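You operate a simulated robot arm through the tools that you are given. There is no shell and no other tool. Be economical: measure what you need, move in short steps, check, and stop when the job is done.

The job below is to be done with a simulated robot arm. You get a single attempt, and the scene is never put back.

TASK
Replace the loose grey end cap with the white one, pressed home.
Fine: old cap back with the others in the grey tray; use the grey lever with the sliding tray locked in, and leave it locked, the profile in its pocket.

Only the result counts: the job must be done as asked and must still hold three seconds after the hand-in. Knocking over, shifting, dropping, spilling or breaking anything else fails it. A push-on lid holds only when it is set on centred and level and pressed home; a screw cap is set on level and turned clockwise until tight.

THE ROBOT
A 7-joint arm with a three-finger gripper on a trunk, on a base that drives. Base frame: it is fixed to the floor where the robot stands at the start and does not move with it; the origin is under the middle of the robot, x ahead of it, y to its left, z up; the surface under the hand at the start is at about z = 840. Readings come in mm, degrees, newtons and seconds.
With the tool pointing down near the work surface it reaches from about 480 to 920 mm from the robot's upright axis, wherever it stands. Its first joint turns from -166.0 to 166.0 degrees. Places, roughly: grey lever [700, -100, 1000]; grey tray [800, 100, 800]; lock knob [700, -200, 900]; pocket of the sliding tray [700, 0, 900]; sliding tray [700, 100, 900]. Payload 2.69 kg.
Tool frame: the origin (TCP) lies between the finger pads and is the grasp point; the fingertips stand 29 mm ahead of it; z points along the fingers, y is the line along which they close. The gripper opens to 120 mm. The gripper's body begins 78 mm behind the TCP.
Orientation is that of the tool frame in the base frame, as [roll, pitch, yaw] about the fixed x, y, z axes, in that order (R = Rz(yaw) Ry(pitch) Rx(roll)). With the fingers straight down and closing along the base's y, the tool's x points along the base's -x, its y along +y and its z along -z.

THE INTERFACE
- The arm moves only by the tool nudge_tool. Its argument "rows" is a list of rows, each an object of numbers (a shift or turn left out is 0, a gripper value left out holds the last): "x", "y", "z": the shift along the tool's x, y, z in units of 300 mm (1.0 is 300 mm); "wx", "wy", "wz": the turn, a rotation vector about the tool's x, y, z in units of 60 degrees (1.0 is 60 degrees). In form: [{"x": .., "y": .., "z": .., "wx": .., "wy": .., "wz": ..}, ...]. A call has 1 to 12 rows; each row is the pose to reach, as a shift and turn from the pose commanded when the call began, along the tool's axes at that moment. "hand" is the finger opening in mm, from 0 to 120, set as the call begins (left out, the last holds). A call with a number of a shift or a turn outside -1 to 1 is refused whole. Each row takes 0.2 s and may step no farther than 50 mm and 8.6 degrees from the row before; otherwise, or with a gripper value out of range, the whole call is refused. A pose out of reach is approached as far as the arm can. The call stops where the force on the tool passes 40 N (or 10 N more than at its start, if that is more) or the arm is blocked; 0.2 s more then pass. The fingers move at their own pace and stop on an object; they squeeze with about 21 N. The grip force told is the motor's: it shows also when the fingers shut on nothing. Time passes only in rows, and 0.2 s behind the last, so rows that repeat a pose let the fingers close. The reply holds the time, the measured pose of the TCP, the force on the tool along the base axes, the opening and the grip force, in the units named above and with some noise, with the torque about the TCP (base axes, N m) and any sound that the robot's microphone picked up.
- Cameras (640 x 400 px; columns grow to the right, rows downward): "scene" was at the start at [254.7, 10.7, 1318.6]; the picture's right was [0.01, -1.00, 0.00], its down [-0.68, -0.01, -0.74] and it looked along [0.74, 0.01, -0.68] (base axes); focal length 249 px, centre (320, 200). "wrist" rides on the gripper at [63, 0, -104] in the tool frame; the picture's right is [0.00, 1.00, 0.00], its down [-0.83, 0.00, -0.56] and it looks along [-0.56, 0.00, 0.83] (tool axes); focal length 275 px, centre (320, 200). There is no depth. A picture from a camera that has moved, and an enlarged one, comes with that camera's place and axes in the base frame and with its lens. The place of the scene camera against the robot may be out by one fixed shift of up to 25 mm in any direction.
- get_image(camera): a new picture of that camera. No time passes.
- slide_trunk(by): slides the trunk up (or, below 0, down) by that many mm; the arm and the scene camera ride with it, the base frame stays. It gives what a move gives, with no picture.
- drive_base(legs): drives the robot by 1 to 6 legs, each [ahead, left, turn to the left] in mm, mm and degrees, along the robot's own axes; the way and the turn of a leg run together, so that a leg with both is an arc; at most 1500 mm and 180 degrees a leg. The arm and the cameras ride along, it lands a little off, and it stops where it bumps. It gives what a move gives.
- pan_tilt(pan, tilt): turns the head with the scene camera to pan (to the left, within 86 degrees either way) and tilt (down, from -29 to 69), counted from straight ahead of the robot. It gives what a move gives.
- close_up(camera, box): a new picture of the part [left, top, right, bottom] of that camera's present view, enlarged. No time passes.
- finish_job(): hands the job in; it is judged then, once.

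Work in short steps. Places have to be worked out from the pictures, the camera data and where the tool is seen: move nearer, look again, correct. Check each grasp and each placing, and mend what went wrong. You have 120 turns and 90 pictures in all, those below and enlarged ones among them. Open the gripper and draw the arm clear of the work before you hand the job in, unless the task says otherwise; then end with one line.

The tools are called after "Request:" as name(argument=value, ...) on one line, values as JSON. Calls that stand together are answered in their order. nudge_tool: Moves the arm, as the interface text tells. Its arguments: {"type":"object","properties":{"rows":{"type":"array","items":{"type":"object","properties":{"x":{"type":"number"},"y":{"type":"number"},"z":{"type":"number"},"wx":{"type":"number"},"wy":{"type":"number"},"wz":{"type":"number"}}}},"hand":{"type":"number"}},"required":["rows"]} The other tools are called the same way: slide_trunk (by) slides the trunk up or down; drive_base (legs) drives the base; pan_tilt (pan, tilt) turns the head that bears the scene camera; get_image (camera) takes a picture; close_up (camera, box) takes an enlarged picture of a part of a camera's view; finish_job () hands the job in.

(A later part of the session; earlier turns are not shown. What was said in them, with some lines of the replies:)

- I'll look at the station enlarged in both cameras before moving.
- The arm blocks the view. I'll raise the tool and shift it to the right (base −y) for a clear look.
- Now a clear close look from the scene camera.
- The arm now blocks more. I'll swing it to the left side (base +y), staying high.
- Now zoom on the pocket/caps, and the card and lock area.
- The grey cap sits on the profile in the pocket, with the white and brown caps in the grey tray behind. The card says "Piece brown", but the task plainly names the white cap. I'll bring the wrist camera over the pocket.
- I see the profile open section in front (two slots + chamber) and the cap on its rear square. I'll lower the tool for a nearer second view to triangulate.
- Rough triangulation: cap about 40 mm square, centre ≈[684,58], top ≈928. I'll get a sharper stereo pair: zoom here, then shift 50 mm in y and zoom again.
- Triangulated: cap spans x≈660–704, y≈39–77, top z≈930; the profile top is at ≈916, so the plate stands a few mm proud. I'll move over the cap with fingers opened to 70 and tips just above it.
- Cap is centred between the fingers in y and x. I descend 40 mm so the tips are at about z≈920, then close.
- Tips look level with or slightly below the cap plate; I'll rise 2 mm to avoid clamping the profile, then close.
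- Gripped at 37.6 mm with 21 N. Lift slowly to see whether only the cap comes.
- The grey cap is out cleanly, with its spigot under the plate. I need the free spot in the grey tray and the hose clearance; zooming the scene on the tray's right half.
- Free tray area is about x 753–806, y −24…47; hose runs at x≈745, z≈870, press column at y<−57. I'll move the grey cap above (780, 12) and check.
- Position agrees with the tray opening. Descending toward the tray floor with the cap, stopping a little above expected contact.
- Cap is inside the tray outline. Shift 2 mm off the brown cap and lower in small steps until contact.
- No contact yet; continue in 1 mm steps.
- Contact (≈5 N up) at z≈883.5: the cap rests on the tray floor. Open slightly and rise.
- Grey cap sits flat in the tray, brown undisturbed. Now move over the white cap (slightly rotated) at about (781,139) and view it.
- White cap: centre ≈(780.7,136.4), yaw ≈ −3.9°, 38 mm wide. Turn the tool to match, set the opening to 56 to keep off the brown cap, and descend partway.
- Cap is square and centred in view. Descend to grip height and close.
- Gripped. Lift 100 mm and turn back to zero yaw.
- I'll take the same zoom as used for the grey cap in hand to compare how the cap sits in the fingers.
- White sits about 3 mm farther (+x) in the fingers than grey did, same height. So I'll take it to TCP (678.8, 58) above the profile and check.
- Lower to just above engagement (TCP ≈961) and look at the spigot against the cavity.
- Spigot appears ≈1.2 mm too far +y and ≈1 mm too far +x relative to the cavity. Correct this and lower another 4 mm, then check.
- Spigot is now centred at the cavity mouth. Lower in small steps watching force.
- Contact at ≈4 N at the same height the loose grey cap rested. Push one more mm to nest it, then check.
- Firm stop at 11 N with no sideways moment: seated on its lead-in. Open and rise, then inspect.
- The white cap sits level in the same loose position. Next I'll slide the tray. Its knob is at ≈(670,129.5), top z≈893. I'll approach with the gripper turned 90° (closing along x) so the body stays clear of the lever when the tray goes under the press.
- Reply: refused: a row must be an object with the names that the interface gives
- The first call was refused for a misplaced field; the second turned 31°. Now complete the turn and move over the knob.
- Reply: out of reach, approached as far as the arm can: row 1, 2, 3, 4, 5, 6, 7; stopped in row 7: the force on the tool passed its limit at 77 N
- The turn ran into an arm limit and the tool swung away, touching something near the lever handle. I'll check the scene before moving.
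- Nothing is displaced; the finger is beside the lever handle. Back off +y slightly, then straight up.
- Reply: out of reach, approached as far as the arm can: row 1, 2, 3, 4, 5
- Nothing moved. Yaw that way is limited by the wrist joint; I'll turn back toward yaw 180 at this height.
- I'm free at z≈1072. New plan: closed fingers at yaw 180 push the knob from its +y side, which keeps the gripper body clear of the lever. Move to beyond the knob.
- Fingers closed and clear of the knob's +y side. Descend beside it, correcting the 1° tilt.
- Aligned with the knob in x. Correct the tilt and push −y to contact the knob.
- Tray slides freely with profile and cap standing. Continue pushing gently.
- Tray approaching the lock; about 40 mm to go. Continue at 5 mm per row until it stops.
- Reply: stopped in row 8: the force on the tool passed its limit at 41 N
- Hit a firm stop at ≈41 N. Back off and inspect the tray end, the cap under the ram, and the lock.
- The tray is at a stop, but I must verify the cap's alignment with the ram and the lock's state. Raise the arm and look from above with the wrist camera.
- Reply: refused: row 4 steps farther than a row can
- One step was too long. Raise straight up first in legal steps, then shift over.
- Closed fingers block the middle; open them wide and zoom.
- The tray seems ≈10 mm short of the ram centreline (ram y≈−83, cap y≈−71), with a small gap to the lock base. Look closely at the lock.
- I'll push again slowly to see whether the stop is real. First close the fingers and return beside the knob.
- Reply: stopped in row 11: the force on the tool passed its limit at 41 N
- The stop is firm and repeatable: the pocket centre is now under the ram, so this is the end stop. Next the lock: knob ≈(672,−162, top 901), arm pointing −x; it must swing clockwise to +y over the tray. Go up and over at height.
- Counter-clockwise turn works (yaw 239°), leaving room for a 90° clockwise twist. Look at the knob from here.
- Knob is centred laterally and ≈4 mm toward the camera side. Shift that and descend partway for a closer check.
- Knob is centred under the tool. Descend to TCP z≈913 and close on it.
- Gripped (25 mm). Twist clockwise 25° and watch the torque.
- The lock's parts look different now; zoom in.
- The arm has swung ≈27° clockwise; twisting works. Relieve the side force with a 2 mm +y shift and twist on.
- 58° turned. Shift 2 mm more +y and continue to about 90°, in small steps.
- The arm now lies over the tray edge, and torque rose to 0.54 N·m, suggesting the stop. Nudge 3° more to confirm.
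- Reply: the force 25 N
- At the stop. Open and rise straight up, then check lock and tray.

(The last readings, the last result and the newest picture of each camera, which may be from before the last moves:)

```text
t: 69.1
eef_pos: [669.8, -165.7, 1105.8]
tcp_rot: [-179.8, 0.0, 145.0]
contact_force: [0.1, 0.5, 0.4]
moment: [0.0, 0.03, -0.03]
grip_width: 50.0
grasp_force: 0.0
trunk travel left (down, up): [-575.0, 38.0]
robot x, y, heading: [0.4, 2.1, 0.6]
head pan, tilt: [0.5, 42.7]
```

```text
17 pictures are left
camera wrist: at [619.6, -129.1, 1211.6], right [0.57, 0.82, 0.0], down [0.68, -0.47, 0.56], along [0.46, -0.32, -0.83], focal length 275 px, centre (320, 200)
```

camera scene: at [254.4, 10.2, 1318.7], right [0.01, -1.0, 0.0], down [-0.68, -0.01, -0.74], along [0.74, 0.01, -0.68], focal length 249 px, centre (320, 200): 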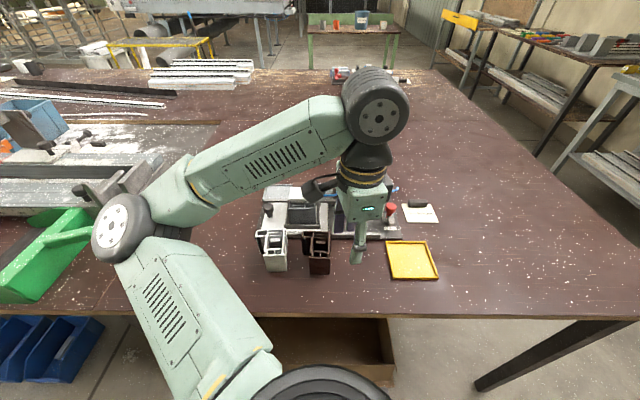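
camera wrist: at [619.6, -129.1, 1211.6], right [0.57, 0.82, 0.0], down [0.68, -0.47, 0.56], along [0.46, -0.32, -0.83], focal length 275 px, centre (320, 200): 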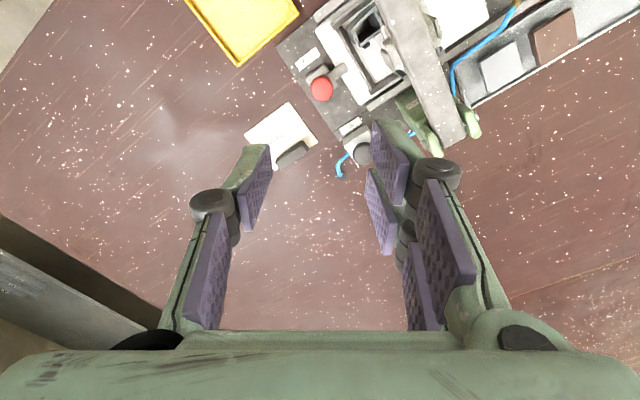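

Lock arm is over the tray. Now go above the lever handle (≈(573,−82), top ≈1004) with closed fingers.

Request:
nudge_tool(rows=[{"x": 0.1, "y": 0.01, "wz": -0.13}, {"x": 0.2, "y": 0.02, "wz": -0.26}, {"x": 0.32, "y": 0.03, "wz": -0.39}, {"x": 0.425, "y": 0.044, "wz": -0.5}, {"x": 0.425, "y": 0.044, "wz": -0.583}, {"x": 0.425, "y": 0.044, "wz": -0.583}], hand=0)

Request:
get_image(camera="wrist")

```text
t: 70.5
eef_pos: [574.0, -82.4, 1108.9]
tcp_rot: [-179.8, -0.1, -179.9]
contact_force: [-0.4, 0.6, -0.8]
moment: [0.01, -0.03, -0.01]
grip_width: 0.1
grasp_force: 20.3
trunk travel left (down, up): [-575.0, 38.0]
robot x, y, heading: [-1.1, 1.4, 0.2]
head pan, tilt: [0.5, 42.7]
```

```text
16 pictures are left
camera wrist: at [512.7, -81.7, 1213.9], right [-0.01, 1.0, 0.0], down [0.83, 0.01, 0.55], along [0.55, 0.0, -0.83], focal length 275 px, centre (320, 200)
```

wrist: 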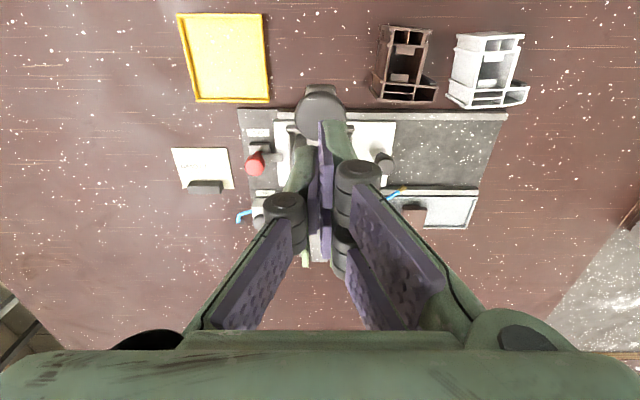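

Handle is centred under the tool. Descend to just above, then press slowly.

Request:
nudge_tool(rows=[{"z": 0.1}, {"z": 0.2}, {"z": 0.23}, {"z": 0.245}, {"z": 0.255}, {"z": 0.265}, {"z": 0.275}, {"z": 0.285}, {"z": 0.295}, {"z": 0.295}])

```text
t: 72.7
eef_pos: [575.5, -83.6, 1019.1]
tcp_rot: [-179.7, -0.1, -180.0]
contact_force: [-0.3, -0.4, 1.8]
moment: [0.02, 0.04, 0.01]
grip_width: 0.0
grasp_force: 20.8
trunk travel left (down, up): [-575.0, 38.0]
robot x, y, heading: [-0.3, 1.6, 0.0]
head pan, tilt: [0.5, 42.7]
```

Light force so far; continue pressing in small steps.

Request:
nudge_tool(rows=[{"z": 0.01}, {"z": 0.02}, {"z": 0.03}, {"z": 0.04}, {"z": 0.05}, {"z": 0.06}, {"z": 0.07}, {"z": 0.07}])

Request:
close_up(camera="scene", box=[300, 150, 428, 240])

```text
t: 74.7
eef_pos: [573.6, -82.7, 1001.3]
tcp_rot: [-179.5, 0.4, -179.9]
contact_force: [-1.6, 1.1, 23.4]
moment: [0.1, -0.27, -0.12]
grip_width: 6.0
grasp_force: 28.7
trunk travel left (down, up): [-575.0, 38.0]
robot x, y, heading: [1.9, 0.1, 0.3]
head pan, tilt: [0.5, 42.7]
stopped in row 8: the force on the tool passed its limit at 41 N (the readings are from after the stop); the commanded pose is now the measured one
```

```text
4.44 times, centred on (364, 195) of scene
camera zoom: at [253.3, 13.6, 1318.8], right [0.01, -1.0, 0.0], down [-0.68, -0.01, -0.74], along [0.74, 0.01, -0.68], focal length 1108 px, centre (124, 222)
```

zoom: 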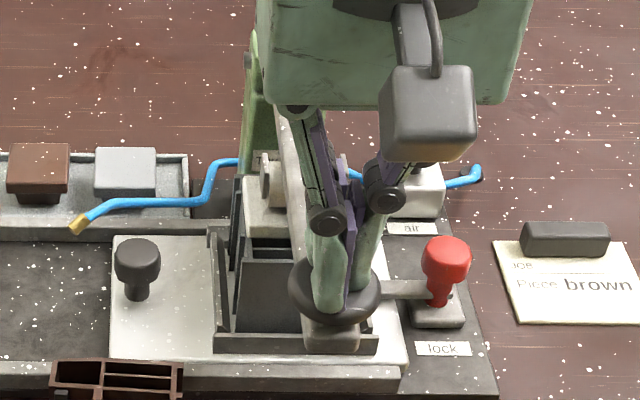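

The handle is down ≈30 mm and the roller has met the cap (41 N). Press on in small increments from this loaded pose.

Request:
nudge_tool(rows=[{"z": 0.007}, {"z": 0.013}, {"z": 0.02}, {"z": 0.027}, {"z": 0.033}])

```text
t: 75.2
eef_pos: [574.6, -83.9, 1001.4]
tcp_rot: [-179.4, 0.7, -180.0]
contact_force: [-7.0, 0.5, 23.3]
moment: [0.13, -0.18, -0.04]
grip_width: 6.1
grasp_force: 28.3
trunk travel left (down, up): [-575.0, 38.0]
robot x, y, heading: [-1.2, 2.6, 0.3]
head pan, tilt: [0.5, 42.7]
stopped in row 2: the force on the tool passed its limit at 42 N (the readings are from after the stop); the commanded pose is now the measured one
```

I'll ramp the load with small, non-stopping steps so the permitted force rises.

Request:
nudge_tool(rows=[{"z": 0.004}, {"z": 0.008}, {"z": 0.008}])

Request:
nudge_tool(rows=[{"z": 0.0025}, {"z": 0.005}])

Request:
nudge_tool(rows=[{"z": 0.0025}, {"z": 0.005}])

```text
t: 75.8
eef_pos: [575.1, -82.4, 1001.2]
tcp_rot: [-179.3, 1.0, -179.9]
contact_force: [-7.8, 1.9, 25.1]
moment: [0.14, -0.1, -0.09]
grip_width: 6.2
grasp_force: 28.4
trunk travel left (down, up): [-575.0, 38.0]
robot x, y, heading: [-2.0, 0.5, 0.7]
head pan, tilt: [0.5, 42.7]
stopped in row 2: the force on the tool passed its limit at 42 N (the readings are from after the stop); the commanded pose is now the measured one
```

```text
t: 76.4
eef_pos: [575.3, -83.1, 1002.0]
tcp_rot: [-179.3, 1.0, -179.9]
contact_force: [-8.5, 1.9, 25.9]
moment: [0.13, -0.03, -0.09]
grip_width: 6.1
grasp_force: 28.5
trunk travel left (down, up): [-575.0, 38.0]
robot x, y, heading: [-1.7, 2.2, 0.3]
head pan, tilt: [0.5, 42.7]
stopped in row 2: the force on the tool passed its limit at 41 N (the readings are from after the stop); the commanded pose is now the measured one
```

```text
t: 77.0
eef_pos: [573.6, -82.7, 1002.2]
tcp_rot: [-179.1, 1.2, -179.9]
contact_force: [-8.3, 2.1, 24.0]
moment: [0.16, 0.0, -0.05]
grip_width: 6.4
grasp_force: 27.8
trunk travel left (down, up): [-575.0, 38.0]
robot x, y, heading: [0.4, 1.3, 0.4]
head pan, tilt: [0.5, 42.7]
stopped in row 2: the force on the tool passed its limit at 41 N (the readings are from after the stop); the commanded pose is now the measured one
```

Very stiff now — possibly already home. Zoom on cap and roller.

Request:
close_up(camera="scene", box=[338, 180, 370, 210])

```text
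13.33 times, centred on (354, 195) of scene
camera zoom: at [252.4, 13.8, 1319.0], right [0.01, -1.0, 0.0], down [-0.68, -0.01, -0.74], along [0.74, 0.01, -0.68], focal length 3323 px, centre (-133, 267)
```

zoom: 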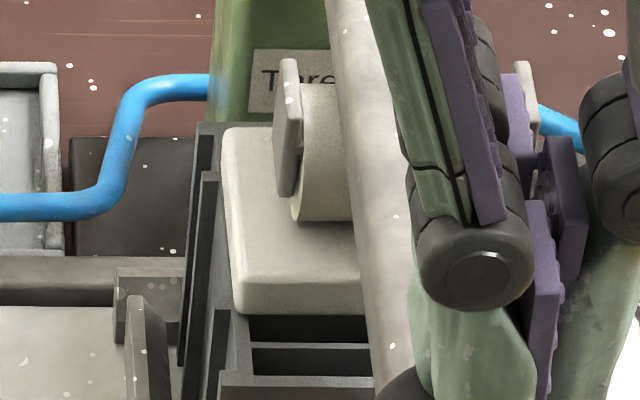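

The cap's edge now covers the wall with no gap or spigot visible: it looks home. Raise the tool and inspect the lever's return and the cap.

Request:
nudge_tool(rows=[{"z": -0.03}, {"z": -0.08}, {"z": -0.15}, {"z": -0.3, "wx": -0.015, "wy": -0.02}, {"z": -0.4, "y": 0.07, "wx": -0.015, "wy": -0.02}, {"z": -0.4, "y": 0.2, "wx": -0.015, "wy": -0.02}, {"z": -0.4, "y": 0.35, "wx": -0.015, "wy": -0.02}, {"z": -0.4, "y": 0.35, "wx": -0.015, "wy": -0.02}])

Request:
close_up(camera="scene", box=[330, 165, 410, 235])

```text
t: 78.8
eef_pos: [574.5, 24.4, 1117.1]
tcp_rot: [179.8, 2.0, -179.8]
contact_force: [-0.9, -0.1, 0.2]
moment: [0.04, 0.0, 0.01]
grip_width: 0.0
grasp_force: 28.9
trunk travel left (down, up): [-575.0, 38.0]
robot x, y, heading: [-0.8, 4.6, 0.4]
head pan, tilt: [0.5, 42.7]
```

```text
5.71 times, centred on (370, 200) of scene
camera zoom: at [254.9, 13.2, 1318.6], right [0.01, -1.0, 0.0], down [-0.68, -0.01, -0.74], along [0.74, 0.01, -0.68], focal length 1424 px, centre (34, 200)
```

zoom: 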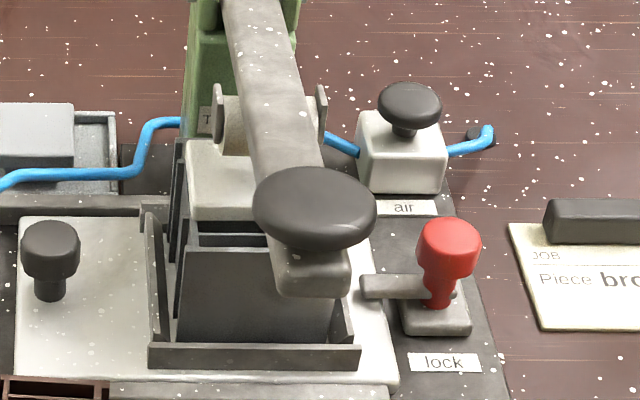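

The lever sprang back up, lock arm is over the tray, cap looks flush. Check level from the wrist camera and a tight scene zoom.

Request:
close_up(camera="wrist", box=[190, 120, 290, 200])

Request:
close_up(camera="scene", box=[346, 180, 378, 210])

```text
5.00 times, centred on (240, 160) of wrist
camera zoom: at [507.4, 23.8, 1219.7], right [-0.01, 1.0, 0.0], down [0.81, 0.01, 0.59], along [0.59, 0.01, -0.81], focal length 1376 px, centre (720, 400)
```

zoom: 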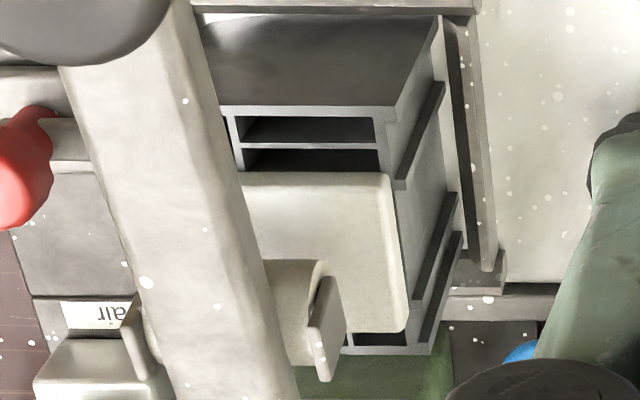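

```text
13.33 times, centred on (362, 195) of scene
camera zoom: at [254.9, 13.2, 1318.6], right [0.01, -1.0, 0.0], down [-0.68, -0.01, -0.74], along [0.74, 0.01, -0.68], focal length 3323 px, centre (-240, 267)
```

zoom: 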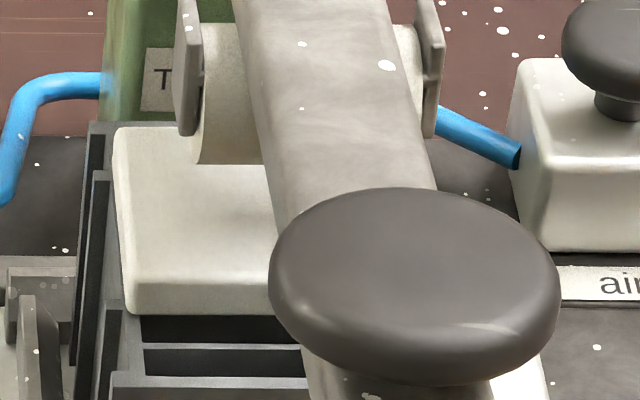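

Everything suggests flush. For a sure check I'll view the gap at a flatter angle: raise the arm, then lower the trunk and level the head camera.

Request:
nudge_tool(rows=[{"z": -0.12, "y": 0.08, "wy": 0.033}, {"z": -0.24, "y": 0.16, "wy": 0.033}, {"z": -0.36, "y": 0.25, "wy": 0.033}, {"z": -0.45, "y": 0.36, "wy": 0.033}, {"z": -0.45, "y": 0.36, "wy": 0.033}])

Request:
slide_trunk(by=-180)

Request:
pan_tilt(pan=-8, tilt=27)

Request:
get_image(camera="scene")

```text
t: 79.8
eef_pos: [577.3, 54.7, 1155.4]
tcp_rot: [-178.7, 0.4, 169.4]
contact_force: [0.5, 0.1, -0.1]
moment: [0.03, 0.03, -0.02]
grip_width: 0.0
grasp_force: 28.4
out of reach, approached as far as the arm can: row 2, 3, 4, 5
trunk travel left (down, up): [-575.0, 38.0]
robot x, y, heading: [1.5, 3.0, 0.4]
head pan, tilt: [0.5, 42.7]
stopped in row 5: the arm was blocked; the commanded pose is now the measured one
```

```text
t: 81.8
eef_pos: [577.6, 55.6, 975.7]
tcp_rot: [-178.7, 0.5, 169.4]
contact_force: [-0.2, 0.4, 0.1]
moment: [0.01, 0.01, -0.02]
grip_width: 0.0
grasp_force: 28.5
trunk travel left (down, up): [-395.0, 218.0]
robot x, y, heading: [-1.1, 0.3, 0.4]
head pan, tilt: [0.5, 42.7]
```

```text
t: 82.6
eef_pos: [577.1, 55.6, 976.1]
tcp_rot: [-178.7, 0.4, 169.5]
contact_force: [0.7, -0.3, 0.2]
moment: [0.01, 0.03, 0.0]
grip_width: 0.0
grasp_force: 28.5
trunk travel left (down, up): [-395.0, 218.0]
robot x, y, heading: [0.2, 2.1, 0.2]
head pan, tilt: [-8.0, 27.0]
```

```text
10 pictures are left
camera scene: at [262.5, 0.0, 1162.6], right [-0.13, -0.99, 0.0], down [-0.45, 0.06, -0.89], along [0.88, -0.12, -0.45], focal length 249 px, centre (320, 200)
```

scene: 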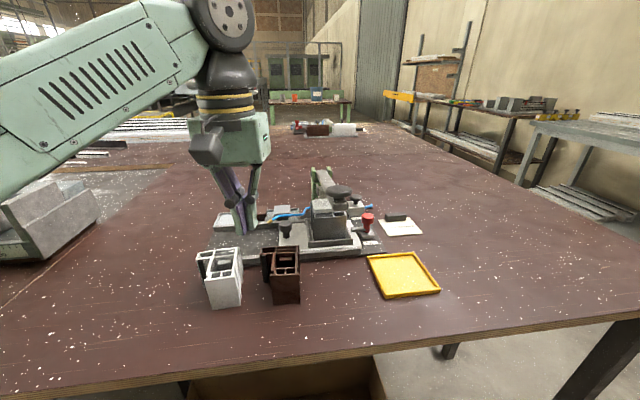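

The arm is parked safely. Zoom on the cap at this flatter angle.

Request:
close_up(camera="scene", box=[300, 185, 360, 250])

```text
6.15 times, centred on (330, 218) of scene
camera zoom: at [262.5, 0.0, 1162.6], right [-0.13, -0.99, 0.0], down [-0.45, 0.06, -0.89], along [0.88, -0.12, -0.45], focal length 1534 px, centre (258, 92)
```

zoom: 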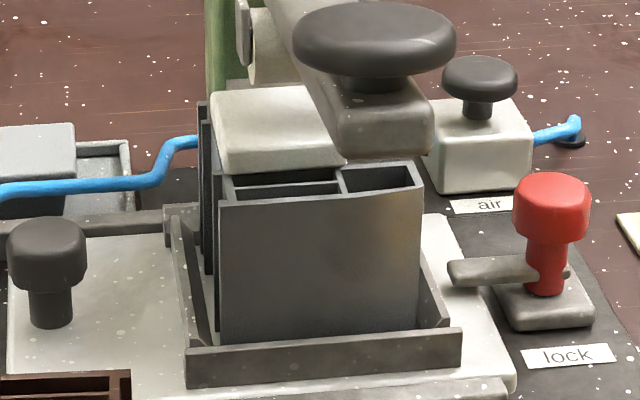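

One tighter zoom on the seam.

Request:
close_up(camera="scene", box=[316, 194, 344, 214])

```text
16.00 times, centred on (330, 204) of scene
camera zoom: at [262.5, 0.0, 1162.6], right [-0.13, -0.99, 0.0], down [-0.45, 0.06, -0.89], along [0.88, -0.12, -0.45], focal length 3988 px, centre (160, 136)
```

zoom: 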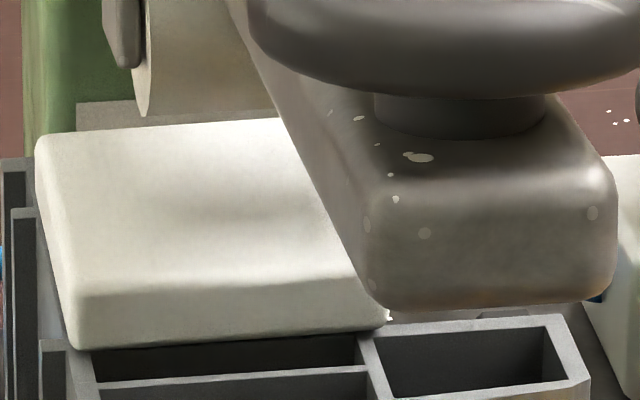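

The seam is closed evenly along the edge: the cap is home and level. Raise the trunk to draw the arm clear, then open the gripper.

Request:
slide_trunk(by=180)

Request:
nudge_tool(rows=[{"z": 0}, {"z": 0}, {"z": 0}, {"z": 0}, {"z": 0}], hand=80)

Request:
pan_tilt(pan=0, tilt=43)

Request:
close_up(camera="scene", box=[240, 150, 450, 290])

```text
t: 84.6
eef_pos: [575.4, 55.5, 1156.6]
tcp_rot: [-178.8, 0.4, 169.4]
contact_force: [0.1, -1.3, -0.2]
moment: [-0.01, 0.03, 0.01]
grip_width: 0.0
grasp_force: 28.6
trunk travel left (down, up): [-575.0, 38.0]
robot x, y, heading: [-1.7, 2.6, 0.4]
head pan, tilt: [-8.0, 27.0]
```

```text
t: 85.8
eef_pos: [577.0, 55.6, 1156.2]
tcp_rot: [-178.7, 0.4, 169.4]
contact_force: [0.2, -0.1, 0.0]
moment: [-0.03, -0.02, -0.02]
grip_width: 80.2
grasp_force: 0.0
trunk travel left (down, up): [-575.0, 38.0]
robot x, y, heading: [-0.7, 3.6, 0.1]
head pan, tilt: [-8.0, 27.0]
```

```text
t: 86.6
eef_pos: [576.7, 55.1, 1156.5]
tcp_rot: [-178.7, 0.4, 169.4]
contact_force: [0.5, 0.8, -0.5]
moment: [0.01, -0.01, 0.01]
grip_width: 80.3
grasp_force: 0.0
trunk travel left (down, up): [-575.0, 38.0]
robot x, y, heading: [1.2, -1.1, 0.2]
head pan, tilt: [0.0, 43.0]
```

```text
2.86 times, centred on (345, 220) of scene
camera zoom: at [254.6, 12.6, 1318.2], right [0.01, -1.0, 0.0], down [-0.68, 0.0, -0.73], along [0.73, 0.0, -0.68], focal length 712 px, centre (249, 143)
```

zoom: 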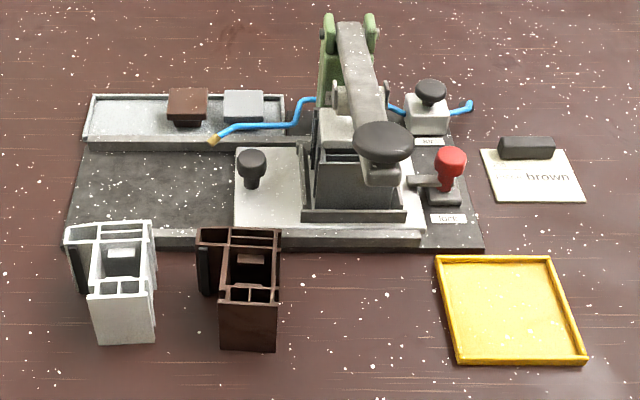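

Everything is in place: white cap pressed, tray locked, the grey cap in the grey tray beside the brown one, nothing else disturbed, arm clear. I'm handing the job in.

Request:
finish_job()

```text
The job is handed in.
```

I replaced the loose grey end cap with the white one and pressed it home with the grey lever, with the tray locked in. The tray is still locked with the profile in its pocket, and the grey cap is in the grey tray next to the brown one.
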